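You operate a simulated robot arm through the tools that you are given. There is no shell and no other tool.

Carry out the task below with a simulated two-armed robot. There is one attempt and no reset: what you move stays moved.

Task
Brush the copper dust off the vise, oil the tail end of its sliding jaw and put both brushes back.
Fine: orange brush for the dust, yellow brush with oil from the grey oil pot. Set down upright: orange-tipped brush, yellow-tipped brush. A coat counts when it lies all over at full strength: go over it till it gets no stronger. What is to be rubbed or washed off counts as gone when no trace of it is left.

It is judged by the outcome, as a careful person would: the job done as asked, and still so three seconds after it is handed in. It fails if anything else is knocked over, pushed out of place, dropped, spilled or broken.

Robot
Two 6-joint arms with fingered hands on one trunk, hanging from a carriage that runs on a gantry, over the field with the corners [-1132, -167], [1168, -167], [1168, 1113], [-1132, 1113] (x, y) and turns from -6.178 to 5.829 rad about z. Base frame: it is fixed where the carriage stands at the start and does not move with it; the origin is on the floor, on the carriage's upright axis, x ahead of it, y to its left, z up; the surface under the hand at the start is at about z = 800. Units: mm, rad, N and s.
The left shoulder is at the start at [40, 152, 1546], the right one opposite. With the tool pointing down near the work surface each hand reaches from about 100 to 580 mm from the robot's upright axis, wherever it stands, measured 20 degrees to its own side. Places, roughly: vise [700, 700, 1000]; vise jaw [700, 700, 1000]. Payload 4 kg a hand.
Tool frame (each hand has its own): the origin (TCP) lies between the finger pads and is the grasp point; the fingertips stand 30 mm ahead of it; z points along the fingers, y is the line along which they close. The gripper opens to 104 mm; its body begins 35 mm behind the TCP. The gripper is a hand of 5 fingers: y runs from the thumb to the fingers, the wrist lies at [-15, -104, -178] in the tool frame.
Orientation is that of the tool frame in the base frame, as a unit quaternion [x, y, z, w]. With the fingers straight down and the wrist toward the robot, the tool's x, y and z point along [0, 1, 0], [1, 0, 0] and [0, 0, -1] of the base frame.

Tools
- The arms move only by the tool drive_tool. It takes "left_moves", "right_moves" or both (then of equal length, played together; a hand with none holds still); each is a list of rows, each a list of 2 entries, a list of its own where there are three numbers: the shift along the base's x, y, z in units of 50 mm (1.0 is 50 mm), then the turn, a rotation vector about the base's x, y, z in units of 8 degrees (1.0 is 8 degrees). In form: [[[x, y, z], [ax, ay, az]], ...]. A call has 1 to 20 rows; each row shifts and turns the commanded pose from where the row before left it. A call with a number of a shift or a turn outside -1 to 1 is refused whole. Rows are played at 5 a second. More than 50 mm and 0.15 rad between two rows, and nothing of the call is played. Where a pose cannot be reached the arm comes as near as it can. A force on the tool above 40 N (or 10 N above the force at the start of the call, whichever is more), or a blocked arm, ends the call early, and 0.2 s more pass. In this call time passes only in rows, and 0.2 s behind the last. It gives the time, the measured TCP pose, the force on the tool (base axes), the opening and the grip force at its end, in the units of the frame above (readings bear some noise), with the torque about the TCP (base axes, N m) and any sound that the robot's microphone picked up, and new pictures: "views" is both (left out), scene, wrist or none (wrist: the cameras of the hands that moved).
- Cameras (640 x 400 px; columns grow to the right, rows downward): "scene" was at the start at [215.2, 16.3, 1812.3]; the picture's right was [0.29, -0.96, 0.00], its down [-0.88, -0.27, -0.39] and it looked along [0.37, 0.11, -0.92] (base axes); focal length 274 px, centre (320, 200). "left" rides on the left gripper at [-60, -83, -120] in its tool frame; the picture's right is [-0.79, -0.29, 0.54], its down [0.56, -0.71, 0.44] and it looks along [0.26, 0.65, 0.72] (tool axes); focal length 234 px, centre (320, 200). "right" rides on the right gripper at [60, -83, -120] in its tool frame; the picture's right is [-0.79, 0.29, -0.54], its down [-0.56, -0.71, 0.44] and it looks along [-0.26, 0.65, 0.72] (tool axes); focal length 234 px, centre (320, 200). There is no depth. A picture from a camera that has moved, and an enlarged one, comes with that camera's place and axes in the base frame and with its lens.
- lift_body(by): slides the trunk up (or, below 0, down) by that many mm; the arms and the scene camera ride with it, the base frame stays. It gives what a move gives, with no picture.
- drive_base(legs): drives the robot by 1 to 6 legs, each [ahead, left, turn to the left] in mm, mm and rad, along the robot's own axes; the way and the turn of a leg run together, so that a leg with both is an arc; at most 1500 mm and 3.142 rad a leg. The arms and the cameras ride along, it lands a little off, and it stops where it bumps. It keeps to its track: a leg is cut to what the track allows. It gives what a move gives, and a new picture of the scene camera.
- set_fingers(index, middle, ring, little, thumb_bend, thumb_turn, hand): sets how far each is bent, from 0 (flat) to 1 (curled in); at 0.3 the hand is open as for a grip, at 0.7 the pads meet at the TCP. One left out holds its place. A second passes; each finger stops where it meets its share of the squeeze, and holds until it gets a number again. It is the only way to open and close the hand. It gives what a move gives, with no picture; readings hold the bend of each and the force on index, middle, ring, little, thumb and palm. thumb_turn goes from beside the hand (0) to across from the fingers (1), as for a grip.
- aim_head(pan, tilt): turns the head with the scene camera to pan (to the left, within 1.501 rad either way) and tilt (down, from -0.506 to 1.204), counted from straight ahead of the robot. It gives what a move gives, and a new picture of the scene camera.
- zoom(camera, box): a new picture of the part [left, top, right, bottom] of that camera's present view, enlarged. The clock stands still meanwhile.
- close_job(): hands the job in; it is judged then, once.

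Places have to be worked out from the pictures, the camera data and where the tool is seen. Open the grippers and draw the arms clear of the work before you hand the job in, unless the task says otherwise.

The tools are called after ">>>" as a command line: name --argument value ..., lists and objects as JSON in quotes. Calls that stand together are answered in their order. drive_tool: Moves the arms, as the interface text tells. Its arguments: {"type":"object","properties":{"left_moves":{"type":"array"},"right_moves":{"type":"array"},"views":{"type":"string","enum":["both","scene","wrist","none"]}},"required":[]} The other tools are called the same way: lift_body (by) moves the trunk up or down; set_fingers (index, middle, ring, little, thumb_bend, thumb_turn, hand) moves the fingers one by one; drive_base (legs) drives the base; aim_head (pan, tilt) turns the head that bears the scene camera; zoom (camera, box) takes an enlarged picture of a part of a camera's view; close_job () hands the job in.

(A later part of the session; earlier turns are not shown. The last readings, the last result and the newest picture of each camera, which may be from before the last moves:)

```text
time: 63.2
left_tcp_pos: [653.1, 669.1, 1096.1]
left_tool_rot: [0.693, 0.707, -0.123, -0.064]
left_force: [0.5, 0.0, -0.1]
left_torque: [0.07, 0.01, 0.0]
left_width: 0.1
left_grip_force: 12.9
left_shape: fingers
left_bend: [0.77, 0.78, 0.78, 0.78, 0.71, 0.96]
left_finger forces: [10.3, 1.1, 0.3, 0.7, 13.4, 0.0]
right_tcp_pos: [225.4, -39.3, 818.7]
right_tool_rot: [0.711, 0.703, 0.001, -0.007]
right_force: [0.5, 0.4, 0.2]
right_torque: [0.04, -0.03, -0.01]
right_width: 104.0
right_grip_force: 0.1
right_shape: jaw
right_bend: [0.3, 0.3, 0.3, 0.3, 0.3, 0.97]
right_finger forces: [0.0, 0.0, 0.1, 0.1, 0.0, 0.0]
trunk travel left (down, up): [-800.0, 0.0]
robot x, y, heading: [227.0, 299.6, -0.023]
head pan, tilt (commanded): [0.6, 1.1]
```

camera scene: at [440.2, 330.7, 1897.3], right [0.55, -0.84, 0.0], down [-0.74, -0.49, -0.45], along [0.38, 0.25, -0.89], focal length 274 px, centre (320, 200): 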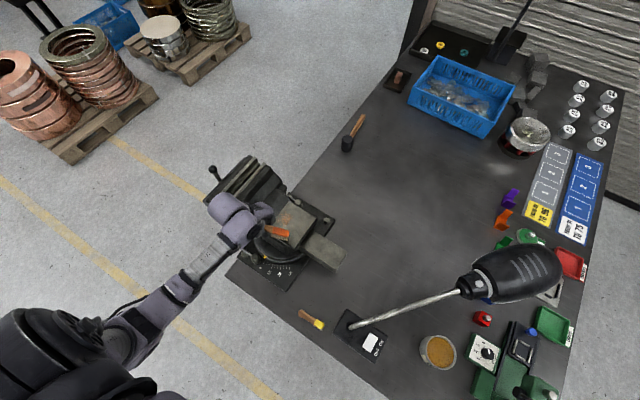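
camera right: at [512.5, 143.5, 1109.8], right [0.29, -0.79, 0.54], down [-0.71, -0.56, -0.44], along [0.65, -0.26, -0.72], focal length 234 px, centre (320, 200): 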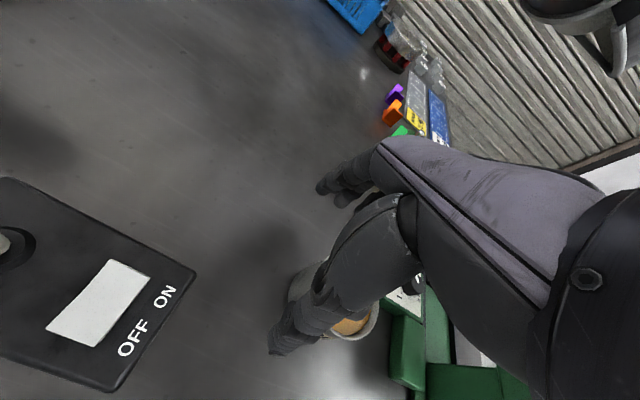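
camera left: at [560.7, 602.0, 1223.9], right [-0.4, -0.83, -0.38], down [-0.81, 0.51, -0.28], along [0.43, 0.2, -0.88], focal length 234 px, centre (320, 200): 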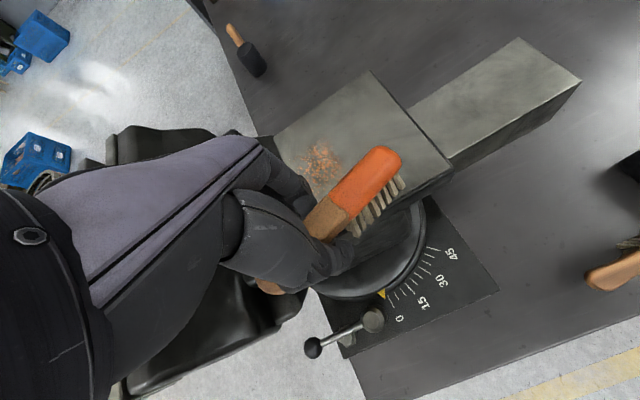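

>>> drive_tool --left_moves '[[[0, 0, -0.04], [0, 0, 0]]]' --views "none"

>>> zoom --camera "left" --box '[240, 100, 440, 260]'

>>> zoom --camera "scene" --box '[240, 180, 320, 240]'

```text
time: 63.6
left_tcp_pos: [653.1, 668.5, 1094.8]
left_tool_rot: [0.693, 0.708, -0.123, -0.064]
left_force: [-0.5, 0.0, -0.7]
left_torque: [0.0, -0.03, 0.0]
left_width: 0.0
left_grip_force: 13.0
left_shape: fingers
left_bend: [0.77, 0.78, 0.78, 0.78, 0.71, 0.96]
left_finger forces: [10.3, 1.1, 0.3, 0.7, 13.4, 0.1]
right_tcp_pos: [225.1, -39.1, 818.3]
right_tool_rot: [0.711, 0.704, 0.001, -0.007]
right_force: [0.1, 0.0, -0.4]
right_torque: [-0.01, 0.02, 0.01]
right_width: 103.9
right_grip_force: 0.1
right_shape: jaw
right_bend: [0.3, 0.3, 0.3, 0.3, 0.3, 0.97]
right_finger forces: [0.1, 0.0, 0.0, 0.0, 0.1, 0.0]
trunk travel left (down, up): [-800.0, 0.0]
robot x, y, heading: [228.7, 297.4, -0.019]
head pan, tilt (commanded): [0.6, 1.1]
```

```text
2.50 times, centred on (340, 180) of left
camera zoom: at [605.6, 618.5, 1235.8], right [-0.4, -0.83, -0.38], down [-0.81, 0.51, -0.28], along [0.43, 0.2, -0.88], focal length 585 px, centre (270, 250)
```

zoom: 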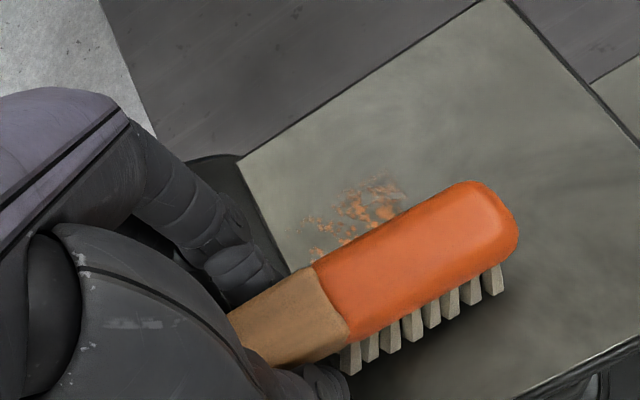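

```text
6.67 times, centred on (280, 210) of scene
camera zoom: at [440.2, 330.6, 1897.2], right [0.55, -0.84, 0.0], down [-0.74, -0.49, -0.45], along [0.38, 0.25, -0.89], focal length 1824 px, centre (587, 133)
```

zoom: 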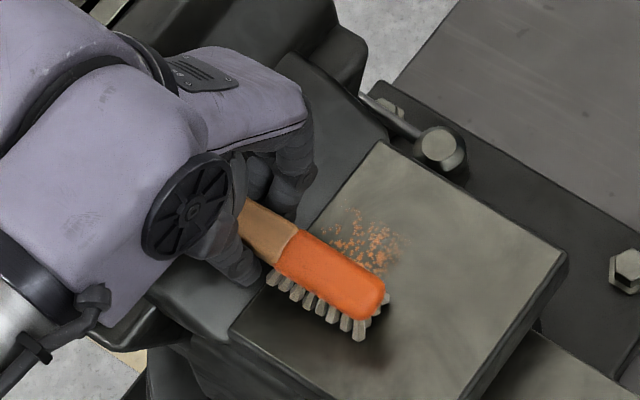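

>>> drive_tool --left_moves '[[[0, 0, -0.05], [0, 0, 0]]]' --views "none"

>>> drive_tool --left_moves '[[[0, 0, -0.05], [0, 0, 0]]]' --views "none"

```text
time: 64.0
left_tcp_pos: [653.0, 668.5, 1093.2]
left_tool_rot: [0.693, 0.707, -0.123, -0.064]
left_force: [-0.2, -0.7, -1.3]
left_torque: [0.02, 0.01, -0.02]
left_width: 0.0
left_grip_force: 13.4
left_shape: fingers
left_bend: [0.77, 0.78, 0.78, 0.78, 0.71, 0.96]
left_finger forces: [10.3, 1.0, 0.3, 0.8, 13.4, 0.0]
right_tcp_pos: [225.8, -38.5, 818.0]
right_tool_rot: [0.71, 0.705, 0.001, -0.007]
right_force: [-0.3, 0.5, 0.1]
right_torque: [-0.02, 0.0, -0.01]
right_width: 104.1
right_grip_force: 0.1
right_shape: jaw
right_bend: [0.3, 0.3, 0.3, 0.3, 0.3, 0.97]
right_finger forces: [0.0, 0.0, 0.1, 0.0, 0.0, 0.0]
trunk travel left (down, up): [-800.0, 0.0]
robot x, y, heading: [227.5, 302.5, -0.021]
head pan, tilt (commanded): [0.6, 1.1]
```

```text
time: 64.4
left_tcp_pos: [652.3, 669.5, 1091.1]
left_tool_rot: [0.694, 0.707, -0.122, -0.065]
left_force: [-0.7, 0.0, 0.4]
left_torque: [-0.06, 0.01, -0.02]
left_width: 0.0
left_grip_force: 12.3
left_shape: fingers
left_bend: [0.77, 0.78, 0.78, 0.78, 0.72, 0.96]
left_finger forces: [9.7, 1.1, 0.6, 1.2, 12.5, 0.0]
right_tcp_pos: [226.9, -38.7, 818.9]
right_tool_rot: [0.71, 0.704, 0.002, -0.009]
right_force: [-0.6, 0.5, 0.2]
right_torque: [-0.01, 0.0, 0.0]
right_width: 103.8
right_grip_force: 0.0
right_shape: jaw
right_bend: [0.3, 0.3, 0.3, 0.3, 0.3, 0.97]
right_finger forces: [0.1, 0.0, 0.0, 0.1, 0.0, 0.0]
trunk travel left (down, up): [-800.0, 0.0]
robot x, y, heading: [226.2, 300.4, -0.018]
head pan, tilt (commanded): [0.6, 1.1]
```

Contact at TCP ≈ 1091. Now slow, gentle strokes over the patch.

>>> drive_tool --left_moves '[[[0.25, 0, 0], [0, 0, 0]], [[0.25, 0, 0], [0, 0, 0]], [[0.25, 0, 0], [0, 0, 0]], [[0.25, 0, 0], [0, 0, 0]], [[0.2, 0, 0], [0, 0, 0]], [[-0.25, 0, 0], [0, 0, 0]], [[-0.25, 0, 0], [0, 0, 0]], [[-0.25, 0, 0], [0, 0, 0]], [[-0.25, 0, 0], [0, 0, 0]], [[-0.25, 0, 0], [0, 0, 0]]]' --views "none"

>>> zoom --camera "left" --box '[240, 100, 440, 260]'

>>> zoom --camera "scene" --box '[240, 180, 320, 240]'

```text
time: 66.6
left_tcp_pos: [651.0, 667.6, 1088.8]
left_tool_rot: [0.693, 0.707, -0.123, -0.065]
left_force: [0.6, -0.4, -0.3]
left_torque: [-0.04, 0.0, 0.02]
left_width: 0.1
left_grip_force: 12.4
left_shape: fingers
left_bend: [0.77, 0.78, 0.78, 0.78, 0.72, 0.96]
left_finger forces: [9.7, 1.0, 0.8, 0.7, 12.2, 0.0]
right_tcp_pos: [226.5, -38.8, 817.9]
right_tool_rot: [0.71, 0.704, 0.002, -0.009]
right_force: [0.4, 0.1, 0.0]
right_torque: [0.01, 0.0, -0.02]
right_width: 103.9
right_grip_force: 0.0
right_shape: jaw
right_bend: [0.3, 0.3, 0.3, 0.3, 0.3, 0.97]
right_finger forces: [0.0, 0.0, 0.0, 0.0, 0.0, 0.1]
trunk travel left (down, up): [-800.0, 0.0]
robot x, y, heading: [228.4, 297.5, -0.021]
head pan, tilt (commanded): [0.6, 1.1]
```

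```text
2.50 times, centred on (340, 180) of left
camera zoom: at [603.2, 617.6, 1230.4], right [-0.4, -0.83, -0.38], down [-0.81, 0.51, -0.28], along [0.43, 0.2, -0.88], focal length 585 px, centre (270, 250)
```

zoom: 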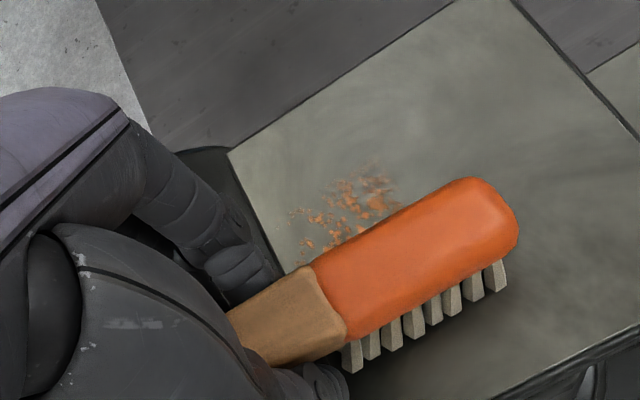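

```text
6.67 times, centred on (280, 210) of scene
camera zoom: at [440.2, 330.6, 1897.2], right [0.55, -0.84, 0.0], down [-0.74, -0.49, -0.45], along [0.38, 0.25, -0.89], focal length 1824 px, centre (587, 133)
```

zoom: 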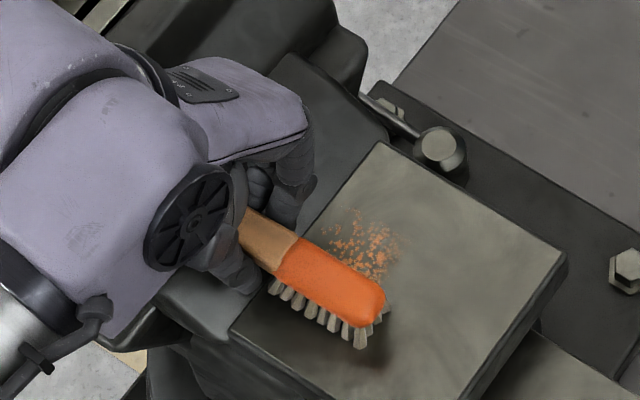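

That pass had no effect: only the handle-side bristles touched, because the head end sits about 6 mm higher. I lift, pitch the head end down about 6°, and touch down again.

>>> drive_tool --left_moves '[[[0, 0, 0.2], [0.75, 0, 0]], [[0, 0, -0.1], [0, 0, 0]]]' --views "none"

>>> drive_tool --left_moves '[[[0, 0, -0.06], [0, 0, 0]]]' --views "none"

>>> zoom --camera "left" --box '[240, 100, 440, 260]'

>>> zoom --camera "scene" --box '[240, 180, 320, 240]'

```text
time: 67.2
left_tcp_pos: [649.8, 668.3, 1093.4]
left_tool_rot: [0.69, 0.712, -0.085, -0.102]
left_force: [0.3, 0.6, 2.1]
left_torque: [-0.07, 0.01, 0.01]
left_width: 0.0
left_grip_force: 11.0
left_shape: fingers
left_bend: [0.77, 0.78, 0.78, 0.78, 0.72, 0.97]
left_finger forces: [8.4, 1.0, 0.8, 1.2, 11.3, 0.1]
right_tcp_pos: [226.8, -38.4, 818.7]
right_tool_rot: [0.71, 0.704, 0.003, -0.008]
right_force: [-0.8, 0.3, 0.1]
right_torque: [0.0, 0.0, 0.0]
right_width: 103.9
right_grip_force: 0.1
right_shape: jaw
right_bend: [0.3, 0.3, 0.3, 0.3, 0.3, 0.97]
right_finger forces: [0.0, 0.1, 0.0, 0.1, 0.0, 0.1]
trunk travel left (down, up): [-800.0, 0.0]
robot x, y, heading: [227.6, 298.1, -0.018]
head pan, tilt (commanded): [0.6, 1.1]
```

```text
time: 67.6
left_tcp_pos: [650.1, 670.5, 1090.6]
left_tool_rot: [0.689, 0.713, -0.085, -0.101]
left_force: [0.5, 1.9, 2.0]
left_torque: [-0.12, 0.0, 0.0]
left_width: 0.2
left_grip_force: 9.8
left_shape: fingers
left_bend: [0.77, 0.78, 0.78, 0.78, 0.72, 0.97]
left_finger forces: [6.7, 0.6, 0.7, 1.5, 10.5, 0.1]
right_tcp_pos: [225.7, -38.5, 819.2]
right_tool_rot: [0.71, 0.704, 0.002, -0.008]
right_force: [-0.8, 0.2, -0.3]
right_torque: [0.02, -0.02, -0.01]
right_width: 103.9
right_grip_force: 0.0
right_shape: jaw
right_bend: [0.3, 0.3, 0.3, 0.3, 0.3, 0.97]
right_finger forces: [0.1, 0.0, 0.1, 0.1, 0.0, 0.1]
trunk travel left (down, up): [-800.0, 0.0]
robot x, y, heading: [227.6, 303.5, -0.023]
head pan, tilt (commanded): [0.6, 1.1]
```

```text
2.50 times, centred on (340, 180) of left
camera zoom: at [603.0, 603.9, 1226.9], right [-0.4, -0.79, -0.47], down [-0.81, 0.54, -0.22], along [0.43, 0.29, -0.85], focal length 585 px, centre (270, 250)
```

zoom: 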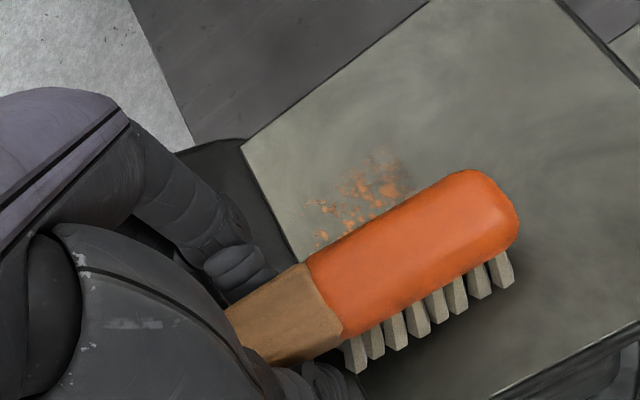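

```text
6.67 times, centred on (280, 210) of scene
camera zoom: at [440.3, 330.7, 1897.3], right [0.55, -0.84, 0.0], down [-0.74, -0.49, -0.45], along [0.38, 0.25, -0.89], focal length 1824 px, centre (587, 133)
```

zoom: 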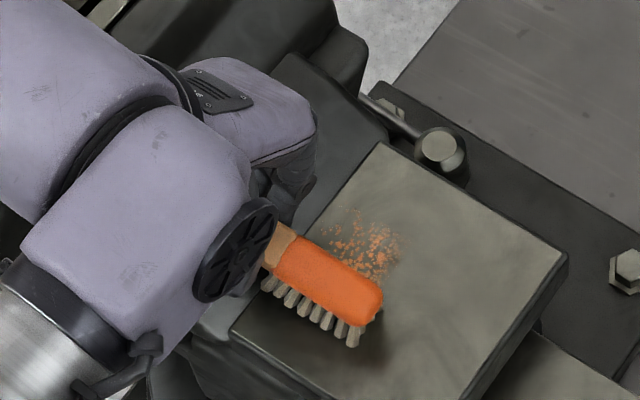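

Contact now is fuller (about 3.4 N). I ease off 1 mm and stroke slowly over the patch and back.

>>> drive_tool --left_moves '[[[0, 0, 0.03], [0, 0, 0]], [[0.3, 0, 0], [0, 0, 0]], [[0.3, 0, 0], [0, 0, 0]], [[0.3, 0, 0], [0, 0, 0]], [[0.3, 0, 0], [0, 0, 0]]]' --views "none"

>>> zoom --camera "left" --box '[240, 100, 440, 260]'

>>> zoom --camera "scene" --box '[240, 180, 320, 240]'

```text
time: 68.8
left_tcp_pos: [712.3, 669.6, 1092.9]
left_tool_rot: [0.69, 0.712, -0.085, -0.101]
left_force: [-0.6, -0.5, -0.5]
left_torque: [0.01, 0.01, -0.02]
left_width: 0.0
left_grip_force: 10.3
left_shape: fingers
left_bend: [0.77, 0.78, 0.78, 0.78, 0.72, 0.97]
left_finger forces: [7.5, 0.6, 0.2, 0.3, 11.4, 0.0]
right_tcp_pos: [227.0, -39.8, 818.9]
right_tool_rot: [0.71, 0.704, 0.001, -0.007]
right_force: [-0.4, 0.2, 0.0]
right_torque: [0.0, -0.02, 0.0]
right_width: 103.7
right_grip_force: 0.1
right_shape: jaw
right_bend: [0.3, 0.3, 0.3, 0.3, 0.3, 0.97]
right_finger forces: [0.1, 0.0, 0.0, 0.0, 0.1, 0.1]
trunk travel left (down, up): [-800.0, 0.0]
robot x, y, heading: [226.6, 303.6, -0.022]
head pan, tilt (commanded): [0.6, 1.1]
```

```text
2.50 times, centred on (340, 180) of left
camera zoom: at [663.7, 604.0, 1229.0], right [-0.4, -0.79, -0.47], down [-0.81, 0.54, -0.22], along [0.43, 0.29, -0.85], focal length 585 px, centre (270, 250)
```

zoom: 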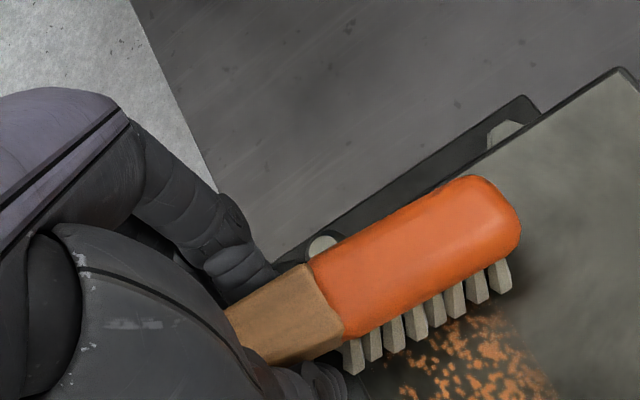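

```text
6.67 times, centred on (280, 210) of scene
camera zoom: at [440.3, 330.6, 1897.2], right [0.55, -0.84, 0.0], down [-0.74, -0.49, -0.45], along [0.38, 0.25, -0.89], focal length 1824 px, centre (587, 133)
```

zoom: 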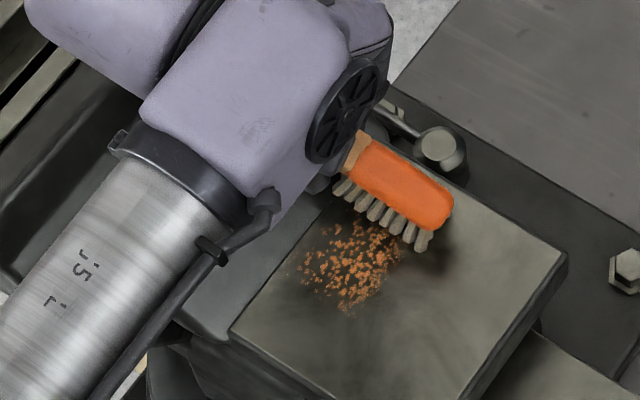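

The brush had lost contact during that stroke (TCP 1093). I lower about 4 mm and stroke back.

>>> drive_tool --left_moves '[[[0, 0, -0.06], [0, 0, 0]], [[-0.1, 0, -0.03], [0, 0, 0]]]' --views "none"

>>> drive_tool --left_moves '[[[-0.3, 0, -0.01], [0, 0, 0]], [[-0.3, 0, 0], [0, 0, 0]], [[-0.3, 0, 0], [0, 0, 0]], [[-0.3, 0, 0], [0, 0, 0]]]' --views "none"

>>> zoom --camera "scene" --box '[240, 180, 320, 240]'

```text
time: 69.4
left_tcp_pos: [704.8, 669.3, 1087.4]
left_tool_rot: [0.689, 0.712, -0.086, -0.101]
left_force: [0.1, 0.1, 0.6]
left_torque: [-0.04, -0.01, 0.02]
left_width: 0.0
left_grip_force: 4.1
left_shape: fingers
left_bend: [0.77, 0.78, 0.78, 0.78, 0.72, 0.97]
left_finger forces: [3.8, 0.2, 0.1, 1.0, 4.0, 0.0]
right_tcp_pos: [226.6, -38.2, 819.0]
right_tool_rot: [0.71, 0.704, 0.001, -0.009]
right_force: [0.1, -0.2, 0.3]
right_torque: [0.01, -0.02, 0.03]
right_width: 103.9
right_grip_force: 0.0
right_shape: jaw
right_bend: [0.3, 0.3, 0.3, 0.3, 0.3, 0.97]
right_finger forces: [0.0, 0.1, 0.1, 0.0, 0.0, 0.1]
trunk travel left (down, up): [-800.0, 0.0]
robot x, y, heading: [224.4, 301.1, -0.02]
head pan, tilt (commanded): [0.6, 1.1]
```

```text
time: 70.4
left_tcp_pos: [645.4, 667.1, 1087.0]
left_tool_rot: [0.689, 0.713, -0.085, -0.101]
left_force: [1.4, -1.2, 0.0]
left_torque: [0.0, 0.02, 0.07]
left_width: 0.1
left_grip_force: 2.7
left_shape: fingers
left_bend: [0.77, 0.78, 0.78, 0.78, 0.72, 0.97]
left_finger forces: [2.3, 0.0, 0.1, 0.5, 2.2, 0.0]
right_tcp_pos: [225.5, -39.5, 819.3]
right_tool_rot: [0.711, 0.704, 0.001, -0.008]
right_force: [-0.1, -1.1, -0.5]
right_torque: [0.0, 0.01, -0.01]
right_width: 103.6
right_grip_force: 0.0
right_shape: jaw
right_bend: [0.3, 0.3, 0.3, 0.3, 0.3, 0.97]
right_finger forces: [0.0, 0.0, 0.0, 0.0, 0.0, 0.0]
trunk travel left (down, up): [-800.0, 0.0]
robot x, y, heading: [228.9, 301.9, -0.017]
head pan, tilt (commanded): [0.6, 1.1]
```

```text
6.67 times, centred on (280, 210) of scene
camera zoom: at [440.2, 330.6, 1897.2], right [0.55, -0.84, 0.0], down [-0.74, -0.49, -0.45], along [0.38, 0.25, -0.89], focal length 1824 px, centre (587, 133)
```

zoom: 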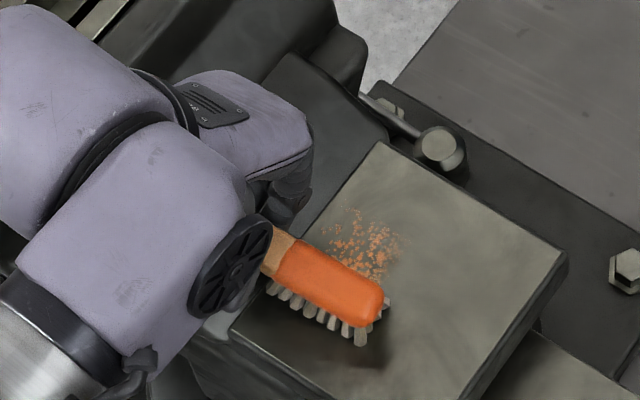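

The grip is down to about 2 N. The handle sat too far out at the fingertips, which squeezes it outward. The brush stands well inside the anvil now, so I release it here carefully and will re-grip with the handle deeper in the hand.

>>> set_fingers --hand "left" --index 0.66 --middle 0.66 --ring 0.66 --little 0.66 --thumb_bend 0.6

>>> zoom --camera "left" --box '[240, 100, 440, 260]'

>>> zoom --camera "scene" --box '[240, 180, 320, 240]'

```text
time: 71.4
left_tcp_pos: [645.6, 668.6, 1086.5]
left_tool_rot: [0.689, 0.712, -0.086, -0.101]
left_force: [0.4, -0.9, 0.2]
left_torque: [0.04, 0.02, 0.01]
left_width: 19.0
left_grip_force: 1.0
left_shape: fingers
left_bend: [0.66, 0.66, 0.66, 0.67, 0.6, 0.97]
left_finger forces: [0.3, 0.0, 0.0, 1.3, 0.3, 0.1]
right_tcp_pos: [226.2, -40.6, 819.8]
right_tool_rot: [0.709, 0.705, 0.001, -0.008]
right_force: [-0.8, -0.3, -0.1]
right_torque: [0.02, -0.03, 0.0]
right_width: 103.8
right_grip_force: 0.0
right_shape: jaw
right_bend: [0.3, 0.3, 0.3, 0.3, 0.3, 0.97]
right_finger forces: [0.1, 0.1, 0.0, 0.1, 0.0, 0.0]
trunk travel left (down, up): [-800.0, 0.0]
robot x, y, heading: [232.2, 298.1, -0.02]
head pan, tilt (commanded): [0.6, 1.1]
```

```text
2.50 times, centred on (340, 180) of left
camera zoom: at [598.1, 603.1, 1222.5], right [-0.4, -0.79, -0.47], down [-0.81, 0.54, -0.22], along [0.43, 0.29, -0.85], focal length 585 px, centre (270, 250)
```

zoom: 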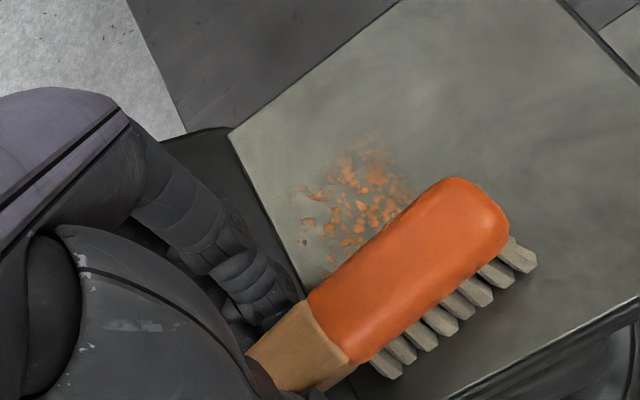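

```text
6.67 times, centred on (280, 210) of scene
camera zoom: at [440.2, 330.6, 1897.2], right [0.55, -0.84, 0.0], down [-0.74, -0.49, -0.45], along [0.38, 0.25, -0.89], focal length 1824 px, centre (587, 133)
```

zoom: 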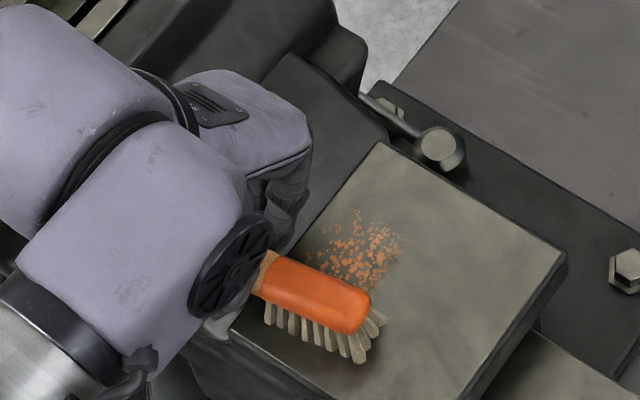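

The brush stands upright on the anvil. To grip it deeper, I need its handle over the flat anvil rather than over the raised block behind it. I pinch again lightly, lift a little and shift it 45 mm toward −y.

>>> set_fingers --hand "left" --index 0.78 --middle 0.78 --ring 0.78 --little 0.78 --thumb_bend 0.76

>>> zoom --camera "left" --box '[240, 100, 440, 260]'

>>> zoom --camera "scene" --box '[240, 180, 320, 240]'

```text
time: 72.4
left_tcp_pos: [645.1, 668.3, 1087.5]
left_tool_rot: [0.689, 0.713, -0.086, -0.101]
left_force: [-0.6, -1.1, 2.0]
left_torque: [-0.28, 0.04, -0.09]
left_width: 10.1
left_grip_force: 31.7
left_shape: fingers
left_bend: [0.77, 0.76, 0.75, 0.78, 0.65, 0.93]
left_finger forces: [16.8, 7.5, 7.9, 2.7, 28.1, 0.0]
right_tcp_pos: [226.0, -40.3, 818.4]
right_tool_rot: [0.71, 0.704, 0.002, -0.007]
right_force: [0.1, 0.5, -0.6]
right_torque: [0.04, 0.0, 0.01]
right_width: 104.0
right_grip_force: 0.2
right_shape: jaw
right_bend: [0.3, 0.3, 0.3, 0.3, 0.3, 0.97]
right_finger forces: [0.0, 0.0, 0.0, 0.0, 0.0, 0.1]
trunk travel left (down, up): [-800.0, 0.0]
robot x, y, heading: [229.9, 304.8, -0.019]
head pan, tilt (commanded): [0.6, 1.1]
```

```text
2.50 times, centred on (340, 180) of left
camera zoom: at [598.1, 603.2, 1222.6], right [-0.4, -0.79, -0.47], down [-0.81, 0.54, -0.22], along [0.43, 0.29, -0.85], focal length 585 px, centre (270, 250)
```

zoom: 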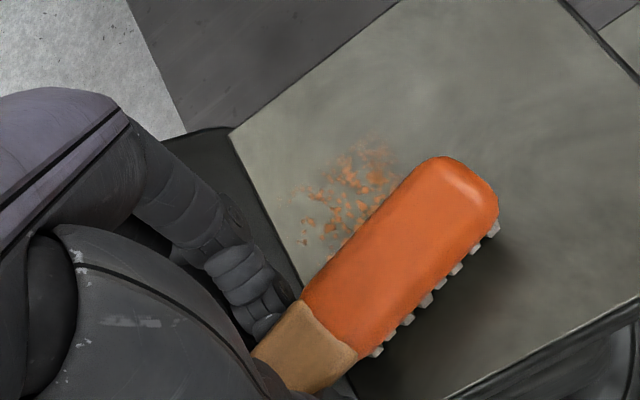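

```text
6.67 times, centred on (280, 210) of scene
camera zoom: at [440.2, 330.6, 1897.2], right [0.55, -0.84, 0.0], down [-0.74, -0.49, -0.45], along [0.38, 0.25, -0.89], focal length 1824 px, centre (587, 133)
```

zoom: 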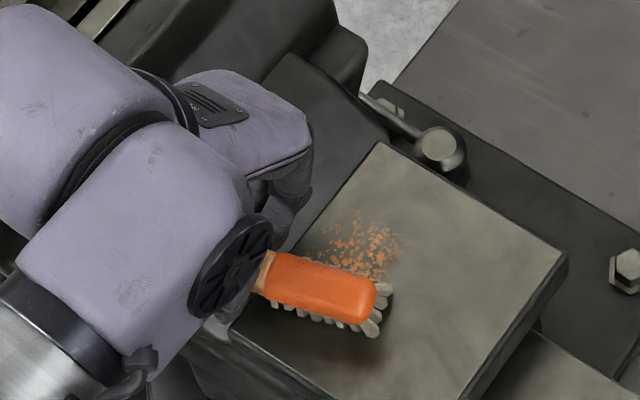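

This grip is much stronger (all four fingers in contact, thumb 28 N). I lift 35 mm and work out the brush's attitude.

>>> drive_tool --left_moves '[[[0, 0, 0.3], [0, 0, 0]], [[0, 0, 0.4], [0, 0, 0]]]' --views "none"

>>> zoom --camera "left" --box '[240, 100, 440, 260]'

>>> zoom --camera "scene" --box '[240, 180, 320, 240]'

```text
time: 73.0
left_tcp_pos: [645.8, 667.7, 1121.8]
left_tool_rot: [0.689, 0.713, -0.085, -0.101]
left_force: [0.1, -1.0, -0.3]
left_torque: [0.03, 0.03, -0.01]
left_width: 10.5
left_grip_force: 30.4
left_shape: fingers
left_bend: [0.77, 0.76, 0.76, 0.78, 0.65, 0.92]
left_finger forces: [20.8, 5.1, 5.4, 4.1, 26.2, 0.0]
right_tcp_pos: [225.8, -39.6, 818.0]
right_tool_rot: [0.71, 0.704, 0.001, -0.009]
right_force: [0.5, 0.2, 0.6]
right_torque: [-0.01, -0.03, -0.01]
right_width: 103.6
right_grip_force: 0.1
right_shape: jaw
right_bend: [0.3, 0.3, 0.3, 0.3, 0.3, 0.97]
right_finger forces: [0.0, 0.1, 0.1, 0.0, 0.0, 0.1]
trunk travel left (down, up): [-800.0, 0.0]
robot x, y, heading: [228.7, 302.1, -0.019]
head pan, tilt (commanded): [0.6, 1.1]
```

```text
2.50 times, centred on (340, 180) of left
camera zoom: at [598.1, 602.5, 1257.2], right [-0.4, -0.79, -0.47], down [-0.81, 0.54, -0.22], along [0.43, 0.29, -0.85], focal length 585 px, centre (270, 250)
```

zoom: 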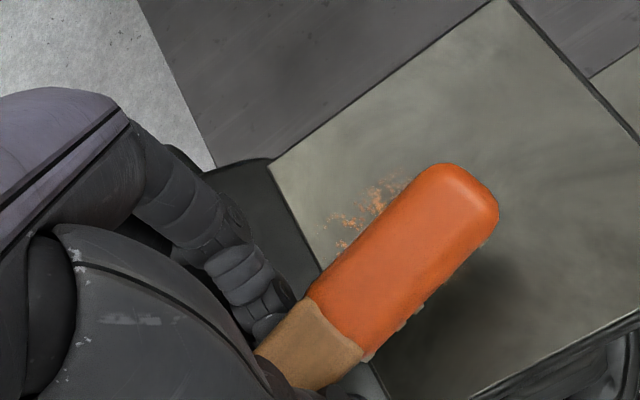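

```text
6.67 times, centred on (280, 210) of scene
camera zoom: at [440.2, 330.7, 1897.2], right [0.55, -0.84, 0.0], down [-0.74, -0.49, -0.45], along [0.38, 0.25, -0.89], focal length 1824 px, centre (587, 133)
```

zoom: 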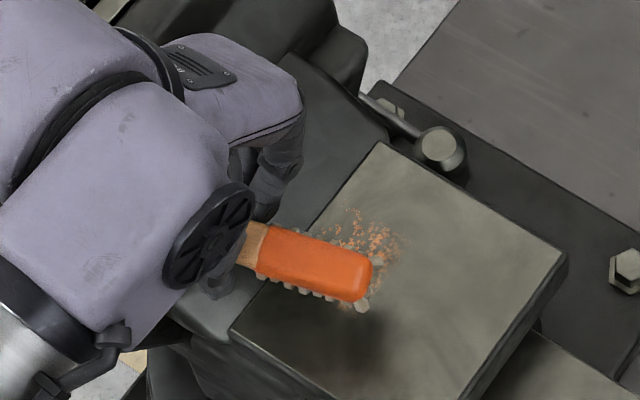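

The brush is firmly held but tilted about 20°: bristles toward +x and +y. I rotate the hand to bring the bristles vertical, staying 30 mm above the anvil.

>>> drive_tool --left_moves '[[[0, 0.06, 0.1], [-0.4, 0.72, 0]], [[0.05, 0.06, 0], [-0.4, 0.72, 0]], [[0.05, 0.06, 0], [-0.39, 0.72, 0]]]' --views "none"

>>> zoom --camera "left" --box '[240, 100, 440, 260]'

>>> zoom --camera "scene" --box '[240, 180, 320, 240]'

```text
time: 73.8
left_tcp_pos: [650.4, 678.2, 1126.6]
left_tool_rot: [0.674, 0.68, -0.247, -0.149]
left_force: [-0.8, 0.3, -0.7]
left_torque: [0.09, 0.0, -0.01]
left_width: 10.1
left_grip_force: 30.4
left_shape: fingers
left_bend: [0.77, 0.76, 0.76, 0.78, 0.65, 0.92]
left_finger forces: [20.8, 5.0, 5.1, 4.0, 25.8, 0.0]
right_tcp_pos: [226.6, -40.0, 817.7]
right_tool_rot: [0.71, 0.704, 0.002, -0.008]
right_force: [0.4, -0.7, 0.0]
right_torque: [0.02, 0.0, -0.01]
right_width: 103.9
right_grip_force: 0.1
right_shape: jaw
right_bend: [0.3, 0.3, 0.3, 0.3, 0.3, 0.97]
right_finger forces: [0.0, 0.1, 0.0, 0.0, 0.1, 0.1]
trunk travel left (down, up): [-800.0, 0.0]
robot x, y, heading: [228.4, 298.2, -0.019]
head pan, tilt (commanded): [0.6, 1.1]
```

```text
2.50 times, centred on (340, 180) of left
camera zoom: at [646.8, 637.0, 1279.7], right [-0.5, -0.84, -0.19], down [-0.85, 0.52, -0.06], along [0.15, 0.14, -0.98], focal length 585 px, centre (270, 250)
```

zoom: 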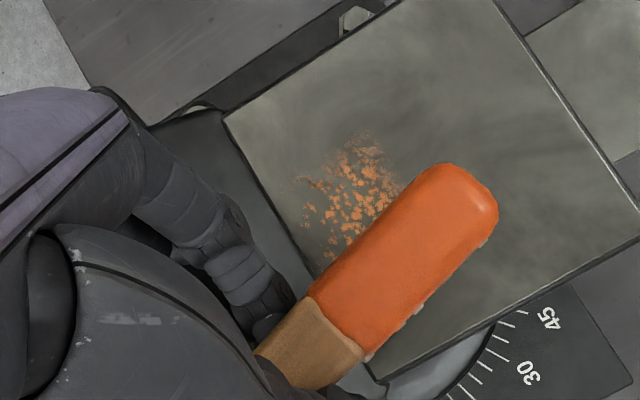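

```text
6.67 times, centred on (280, 210) of scene
camera zoom: at [440.2, 330.7, 1897.2], right [0.55, -0.84, 0.0], down [-0.74, -0.49, -0.45], along [0.38, 0.25, -0.89], focal length 1824 px, centre (587, 133)
```

zoom: 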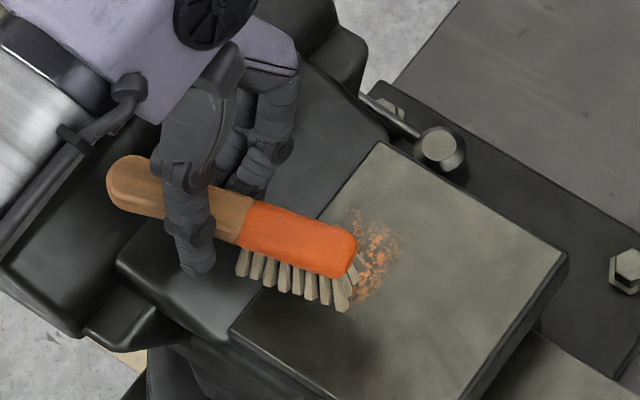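

Now the brush is upright and level, with the bristles centred at TCP + (−3, −44, −53) and the head at (647, 634). I lower to contact.

>>> drive_tool --left_moves '[[[0, 0, -0.4], [0, 0, 0]], [[0, 0, -0.14], [0, 0, 0]], [[0, 0, -0.06], [0, 0, 0]]]' --views "none"

>>> drive_tool --left_moves '[[[0, 0, -0.06], [0, 0, 0]]]' --views "none"

```text
time: 74.6
left_tcp_pos: [649.5, 678.0, 1097.1]
left_tool_rot: [0.674, 0.68, -0.247, -0.149]
left_force: [0.0, 0.3, -1.2]
left_torque: [0.01, -0.03, 0.0]
left_width: 10.4
left_grip_force: 30.2
left_shape: fingers
left_bend: [0.77, 0.76, 0.76, 0.78, 0.65, 0.92]
left_finger forces: [20.8, 5.0, 5.2, 4.1, 25.8, 0.1]
right_tcp_pos: [225.6, -39.1, 818.5]
right_tool_rot: [0.71, 0.704, 0.001, -0.007]
right_force: [-0.1, -0.1, 0.0]
right_torque: [-0.01, 0.0, 0.02]
right_width: 103.7
right_grip_force: 0.0
right_shape: jaw
right_bend: [0.3, 0.3, 0.3, 0.3, 0.3, 0.97]
right_finger forces: [0.0, 0.0, 0.0, 0.1, 0.0, 0.0]
trunk travel left (down, up): [-800.0, 0.0]
robot x, y, heading: [227.8, 298.9, -0.016]
head pan, tilt (commanded): [0.6, 1.1]
```

```text
time: 75.0
left_tcp_pos: [651.3, 677.7, 1093.8]
left_tool_rot: [0.674, 0.68, -0.247, -0.149]
left_force: [0.3, -0.3, -1.0]
left_torque: [0.04, -0.01, 0.0]
left_width: 10.3
left_grip_force: 31.0
left_shape: fingers
left_bend: [0.77, 0.76, 0.77, 0.78, 0.65, 0.92]
left_finger forces: [20.8, 5.0, 5.1, 4.1, 25.8, 0.0]
right_tcp_pos: [226.7, -37.9, 817.9]
right_tool_rot: [0.71, 0.704, 0.001, -0.006]
right_force: [0.5, -0.9, -0.3]
right_torque: [0.0, 0.02, -0.02]
right_width: 103.8
right_grip_force: 0.0
right_shape: jaw
right_bend: [0.3, 0.3, 0.3, 0.3, 0.3, 0.97]
right_finger forces: [0.1, 0.0, 0.0, 0.1, 0.0, 0.1]
trunk travel left (down, up): [-800.0, 0.0]
robot x, y, heading: [230.7, 299.3, -0.017]
head pan, tilt (commanded): [0.6, 1.1]
```

>>> drive_tool --left_moves '[[[0, 0, -0.06], [0, 0, 0]]]' --views "none"

>>> drive_tool --left_moves '[[[0, 0, -0.05], [0, 0, 0]]]' --views "none"

>>> zoom --camera "scene" --box '[240, 180, 320, 240]'

```text
time: 75.4
left_tcp_pos: [649.2, 677.4, 1091.7]
left_tool_rot: [0.674, 0.68, -0.247, -0.15]
left_force: [0.0, -0.5, -1.8]
left_torque: [-0.01, 0.0, -0.01]
left_width: 10.2
left_grip_force: 30.2
left_shape: fingers
left_bend: [0.77, 0.76, 0.77, 0.78, 0.65, 0.92]
left_finger forces: [20.8, 5.0, 5.1, 4.1, 25.7, 0.0]
right_tcp_pos: [225.5, -38.4, 818.0]
right_tool_rot: [0.71, 0.704, 0.002, -0.008]
right_force: [-0.2, 0.8, 0.0]
right_torque: [-0.02, -0.01, 0.0]
right_width: 104.1
right_grip_force: 0.0
right_shape: jaw
right_bend: [0.3, 0.3, 0.3, 0.3, 0.3, 0.97]
right_finger forces: [0.1, 0.0, 0.1, 0.0, 0.0, 0.1]
trunk travel left (down, up): [-800.0, 0.0]
robot x, y, heading: [228.1, 298.1, -0.017]
head pan, tilt (commanded): [0.6, 1.1]
```

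```text
time: 75.8
left_tcp_pos: [650.4, 678.0, 1088.6]
left_tool_rot: [0.674, 0.679, -0.247, -0.15]
left_force: [0.0, 0.1, -0.7]
left_torque: [0.02, -0.01, 0.01]
left_width: 10.5
left_grip_force: 30.5
left_shape: fingers
left_bend: [0.77, 0.76, 0.77, 0.78, 0.65, 0.92]
left_finger forces: [20.9, 5.0, 5.1, 4.0, 25.8, 0.0]
right_tcp_pos: [226.6, -39.7, 819.8]
right_tool_rot: [0.71, 0.704, 0.001, -0.008]
right_force: [-0.7, 0.2, -0.4]
right_torque: [-0.01, 0.02, 0.0]
right_width: 103.9
right_grip_force: 0.0
right_shape: jaw
right_bend: [0.3, 0.3, 0.3, 0.3, 0.3, 0.97]
right_finger forces: [0.1, 0.1, 0.1, 0.0, 0.0, 0.1]
trunk travel left (down, up): [-800.0, 0.0]
robot x, y, heading: [226.2, 301.4, -0.02]
head pan, tilt (commanded): [0.6, 1.1]
```

```text
6.67 times, centred on (280, 210) of scene
camera zoom: at [440.2, 330.6, 1897.2], right [0.55, -0.84, 0.0], down [-0.74, -0.49, -0.45], along [0.38, 0.25, -0.89], focal length 1824 px, centre (587, 133)
```

zoom: 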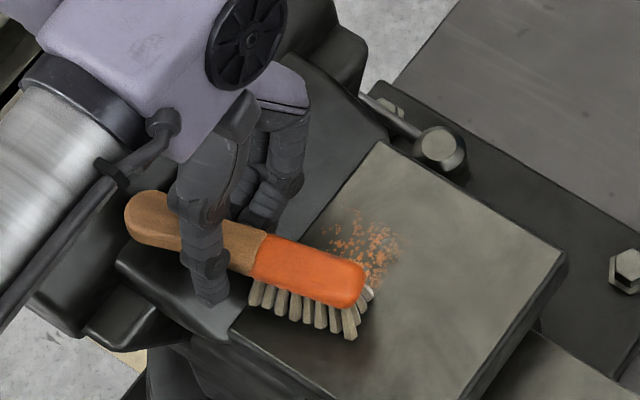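

>>> drive_tool --left_moves '[[[0, 0, -0.05], [0, 0, 0]]]' --views "none"

>>> drive_tool --left_moves '[[[0, 0, -0.05], [0, 0, 0]]]' --views "none"

```text
time: 76.2
left_tcp_pos: [650.3, 676.4, 1088.4]
left_tool_rot: [0.675, 0.679, -0.246, -0.149]
left_force: [-0.4, -3.5, 4.1]
left_torque: [0.31, -0.17, -0.05]
left_width: 10.6
left_grip_force: 33.8
left_shape: fingers
left_bend: [0.77, 0.76, 0.77, 0.78, 0.65, 0.92]
left_finger forces: [21.7, 4.9, 5.0, 10.1, 26.2, 0.0]
right_tcp_pos: [227.0, -40.0, 818.0]
right_tool_rot: [0.71, 0.704, 0.002, -0.008]
right_force: [0.0, -0.1, 0.1]
right_torque: [-0.01, -0.04, -0.04]
right_width: 103.7
right_grip_force: 0.0
right_shape: jaw
right_bend: [0.3, 0.3, 0.3, 0.3, 0.3, 0.97]
right_finger forces: [0.0, 0.0, 0.1, 0.1, 0.0, 0.1]
trunk travel left (down, up): [-800.0, 0.0]
robot x, y, heading: [228.6, 300.7, -0.023]
head pan, tilt (commanded): [0.6, 1.1]
```

```text
time: 76.6
left_tcp_pos: [652.2, 676.7, 1084.9]
left_tool_rot: [0.675, 0.679, -0.247, -0.148]
left_force: [-0.1, -7.6, 12.2]
left_torque: [0.78, -0.38, -0.16]
left_width: 10.6
left_grip_force: 38.9
left_shape: fingers
left_bend: [0.77, 0.77, 0.77, 0.78, 0.65, 0.92]
left_finger forces: [22.1, 4.6, 4.7, 20.1, 26.6, 0.0]
right_tcp_pos: [225.8, -38.6, 819.4]
right_tool_rot: [0.71, 0.704, 0.002, -0.008]
right_force: [0.1, 1.0, 0.6]
right_torque: [-0.04, 0.01, 0.02]
right_width: 103.8
right_grip_force: 0.0
right_shape: jaw
right_bend: [0.3, 0.3, 0.3, 0.3, 0.3, 0.97]
right_finger forces: [0.1, 0.0, 0.0, 0.1, 0.0, 0.1]
trunk travel left (down, up): [-800.0, 0.0]
robot x, y, heading: [229.3, 299.2, -0.017]
head pan, tilt (commanded): [0.6, 1.1]
```

The little finger is touching the vise body behind the anvil (20 N), so I raise the hand at once. I'll approach with the hand yawed clockwise instead, so it sits over the anvil away from that block.

>>> drive_tool --left_moves '[[[0, -0.1, 0.3], [0, 0, 0]], [[0, -0.1, 0.5], [0, 0, 0]]]' --views "none"

>>> drive_tool --left_moves '[[[0.2, -0.1, 0.2], [0, 0, -0.95]], [[0.2, -0.1, 0], [0, 0, -0.95]], [[0.1, 0, 0], [0, 0, -0.95]], [[0.1, 0, 0], [0, 0, -0.95]]]' --views "scene"

>>> zoom --camera "scene" --box '[230, 160, 350, 250]'

```text
time: 77.2
left_tcp_pos: [650.5, 668.6, 1127.2]
left_tool_rot: [0.674, 0.68, -0.247, -0.149]
left_force: [0.3, 0.7, -1.5]
left_torque: [0.03, -0.02, -0.01]
left_width: 10.4
left_grip_force: 28.8
left_shape: fingers
left_bend: [0.77, 0.77, 0.77, 0.78, 0.65, 0.92]
left_finger forces: [19.7, 4.8, 4.8, 3.4, 24.4, 0.1]
right_tcp_pos: [226.4, -38.7, 818.3]
right_tool_rot: [0.71, 0.704, 0.002, -0.007]
right_force: [1.1, 0.1, -0.5]
right_torque: [0.0, 0.04, -0.01]
right_width: 104.1
right_grip_force: 0.1
right_shape: jaw
right_bend: [0.3, 0.3, 0.3, 0.3, 0.3, 0.97]
right_finger forces: [0.1, 0.1, 0.0, 0.0, 0.0, 0.0]
trunk travel left (down, up): [-800.0, 0.0]
robot x, y, heading: [226.8, 300.7, -0.02]
head pan, tilt (commanded): [0.6, 1.1]
```

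```text
time: 78.2
left_tcp_pos: [680.6, 657.7, 1133.9]
left_tool_rot: [0.829, 0.479, -0.199, -0.21]
left_force: [-0.3, 1.2, -1.0]
left_torque: [0.05, 0.01, -0.02]
left_width: 10.2
left_grip_force: 28.4
left_shape: fingers
left_bend: [0.77, 0.77, 0.77, 0.78, 0.65, 0.92]
left_finger forces: [19.5, 4.8, 4.8, 3.6, 24.2, 0.1]
right_tcp_pos: [225.0, -38.8, 818.5]
right_tool_rot: [0.711, 0.704, 0.001, -0.008]
right_force: [0.3, 0.8, 1.0]
right_torque: [0.01, -0.04, 0.02]
right_width: 103.9
right_grip_force: 0.0
right_shape: jaw
right_bend: [0.3, 0.3, 0.3, 0.3, 0.3, 0.97]
right_finger forces: [0.1, 0.0, 0.1, 0.0, 0.0, 0.0]
trunk travel left (down, up): [-800.0, 0.0]
robot x, y, heading: [228.3, 302.2, -0.016]
head pan, tilt (commanded): [0.6, 1.1]
camera scene: at [440.2, 330.6, 1897.2], right [0.55, -0.84, 0.0], down [-0.74, -0.49, -0.45], along [0.38, 0.25, -0.89], focal length 274 px, centre (320, 200)
```

scene: 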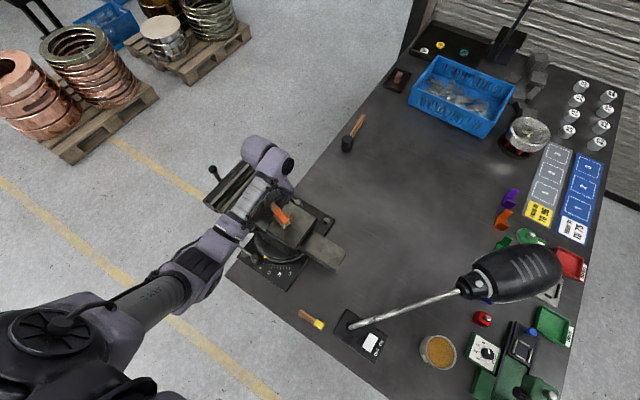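

```text
4.44 times, centred on (290, 205) of scene
camera zoom: at [440.2, 330.6, 1897.2], right [0.55, -0.84, 0.0], down [-0.74, -0.49, -0.45], along [0.38, 0.25, -0.89], focal length 1216 px, centre (453, 178)
```

zoom: 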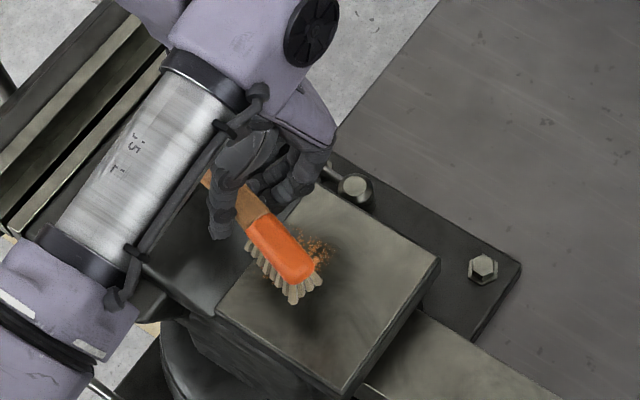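

Yawed −30° so far. I rotate another 22°, which takes the hand clear of the block, and check.

>>> drive_tool --left_moves '[[[0, 0, 0], [0, 0, -0.92]], [[0, 0, 0], [0, 0, -0.92]], [[0, -0.04, 0], [0, 0, -0.92]]]' --views "wrist"

>>> zoom --camera "scene" --box '[240, 170, 330, 240]'

```text
time: 79.0
left_tcp_pos: [681.3, 655.7, 1135.6]
left_tool_rot: [0.906, 0.31, -0.154, -0.243]
left_force: [1.0, -0.8, -1.3]
left_torque: [0.01, -0.02, 0.01]
left_width: 10.3
left_grip_force: 28.1
left_shape: fingers
left_bend: [0.77, 0.77, 0.77, 0.78, 0.65, 0.92]
left_finger forces: [19.4, 4.8, 4.8, 3.5, 24.1, 0.0]
right_tcp_pos: [225.2, -39.4, 818.9]
right_tool_rot: [0.71, 0.705, 0.001, -0.007]
right_force: [-0.5, 0.0, 0.4]
right_torque: [0.02, 0.03, 0.02]
right_width: 103.8
right_grip_force: 0.1
right_shape: jaw
right_bend: [0.3, 0.3, 0.3, 0.3, 0.3, 0.97]
right_finger forces: [0.0, 0.1, 0.0, 0.1, 0.0, 0.1]
trunk travel left (down, up): [-800.0, 0.0]
robot x, y, heading: [225.0, 300.1, -0.017]
head pan, tilt (commanded): [0.6, 1.1]
camera left: at [645.6, 633.4, 1286.9], right [-0.97, -0.12, -0.2], down [-0.11, 0.99, -0.06], along [0.2, -0.03, -0.98], focal length 234 px, centre (320, 200)
```

left: 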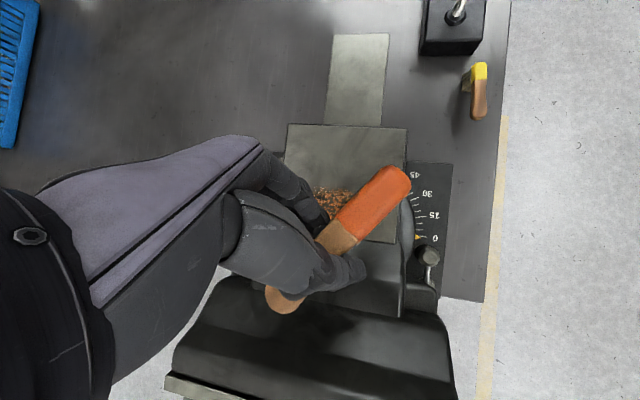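

```text
5.71 times, centred on (285, 205) of scene
camera zoom: at [440.2, 330.6, 1897.2], right [0.55, -0.84, 0.0], down [-0.74, -0.49, -0.45], along [0.38, 0.25, -0.89], focal length 1563 px, centre (520, 171)
```

zoom: 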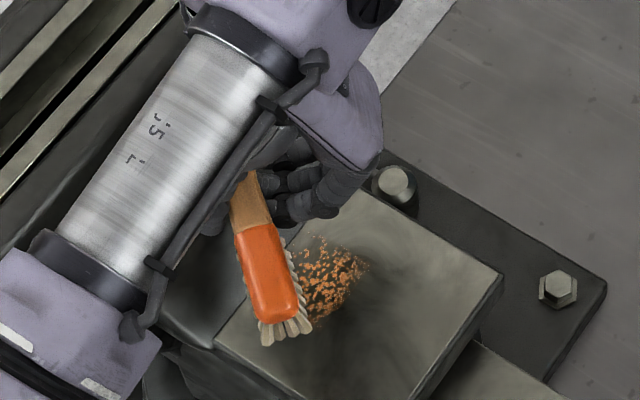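

The wrist camera gives a clean top view: the head is at about (641, 629) and the dust centre at (684, 630). I lower to contact here.

>>> drive_tool --left_moves '[[[0, 0, -0.4], [0, 0, 0]], [[0, 0, -0.36], [0, 0, 0]], [[0, 0, -0.06], [0, 0, 0]]]' --views "none"

>>> drive_tool --left_moves '[[[0, 0, -0.08], [0, 0, 0]]]' --views "none"

>>> drive_tool --left_moves '[[[0, 0, -0.05], [0, 0, 0]]]' --views "none"

```text
time: 79.8
left_tcp_pos: [681.7, 656.0, 1092.6]
left_tool_rot: [0.905, 0.312, -0.155, -0.243]
left_force: [0.5, 0.8, -0.8]
left_torque: [0.03, -0.02, 0.02]
left_width: 10.0
left_grip_force: 28.3
left_shape: fingers
left_bend: [0.77, 0.77, 0.77, 0.78, 0.65, 0.92]
left_finger forces: [19.2, 4.7, 4.8, 3.7, 24.3, 0.1]
right_tcp_pos: [226.3, -39.8, 817.7]
right_tool_rot: [0.71, 0.704, 0.001, -0.007]
right_force: [0.0, -0.2, 0.7]
right_torque: [0.02, 0.0, 0.0]
right_width: 104.0
right_grip_force: 0.1
right_shape: jaw
right_bend: [0.3, 0.3, 0.3, 0.3, 0.3, 0.97]
right_finger forces: [0.1, 0.1, 0.1, 0.1, 0.1, 0.1]
trunk travel left (down, up): [-800.0, 0.0]
robot x, y, heading: [233.4, 299.1, -0.02]
head pan, tilt (commanded): [0.6, 1.1]
```

```text
time: 80.2
left_tcp_pos: [680.4, 655.7, 1088.5]
left_tool_rot: [0.905, 0.312, -0.155, -0.244]
left_force: [-0.2, 0.3, -0.9]
left_torque: [0.07, 0.03, 0.0]
left_width: 10.0
left_grip_force: 28.2
left_shape: fingers
left_bend: [0.77, 0.77, 0.77, 0.78, 0.65, 0.92]
left_finger forces: [19.2, 4.7, 4.8, 3.7, 24.2, 0.0]
right_tcp_pos: [226.7, -38.2, 818.4]
right_tool_rot: [0.71, 0.704, 0.002, -0.008]
right_force: [0.2, 0.1, 0.6]
right_torque: [0.01, -0.03, -0.02]
right_width: 104.1
right_grip_force: 0.1
right_shape: jaw
right_bend: [0.3, 0.3, 0.3, 0.3, 0.3, 0.97]
right_finger forces: [0.0, 0.0, 0.1, 0.1, 0.1, 0.0]
trunk travel left (down, up): [-800.0, 0.0]
robot x, y, heading: [227.2, 300.4, -0.015]
head pan, tilt (commanded): [0.6, 1.1]
```

```text
time: 80.6
left_tcp_pos: [680.2, 655.4, 1087.4]
left_tool_rot: [0.906, 0.311, -0.155, -0.243]
left_force: [-0.3, -0.3, -0.8]
left_torque: [0.0, -0.08, 0.0]
left_width: 10.4
left_grip_force: 28.2
left_shape: fingers
left_bend: [0.77, 0.77, 0.77, 0.78, 0.65, 0.92]
left_finger forces: [19.2, 4.7, 4.8, 3.7, 24.2, 0.0]
right_tcp_pos: [225.5, -39.3, 818.3]
right_tool_rot: [0.71, 0.704, 0.001, -0.008]
right_force: [0.0, 0.4, 0.2]
right_torque: [-0.01, 0.02, -0.03]
right_width: 103.8
right_grip_force: 0.1
right_shape: jaw
right_bend: [0.3, 0.3, 0.3, 0.3, 0.3, 0.97]
right_finger forces: [0.1, 0.1, 0.0, 0.1, 0.0, 0.0]
trunk travel left (down, up): [-800.0, 0.0]
robot x, y, heading: [228.7, 299.1, -0.019]
head pan, tilt (commanded): [0.6, 1.1]
```

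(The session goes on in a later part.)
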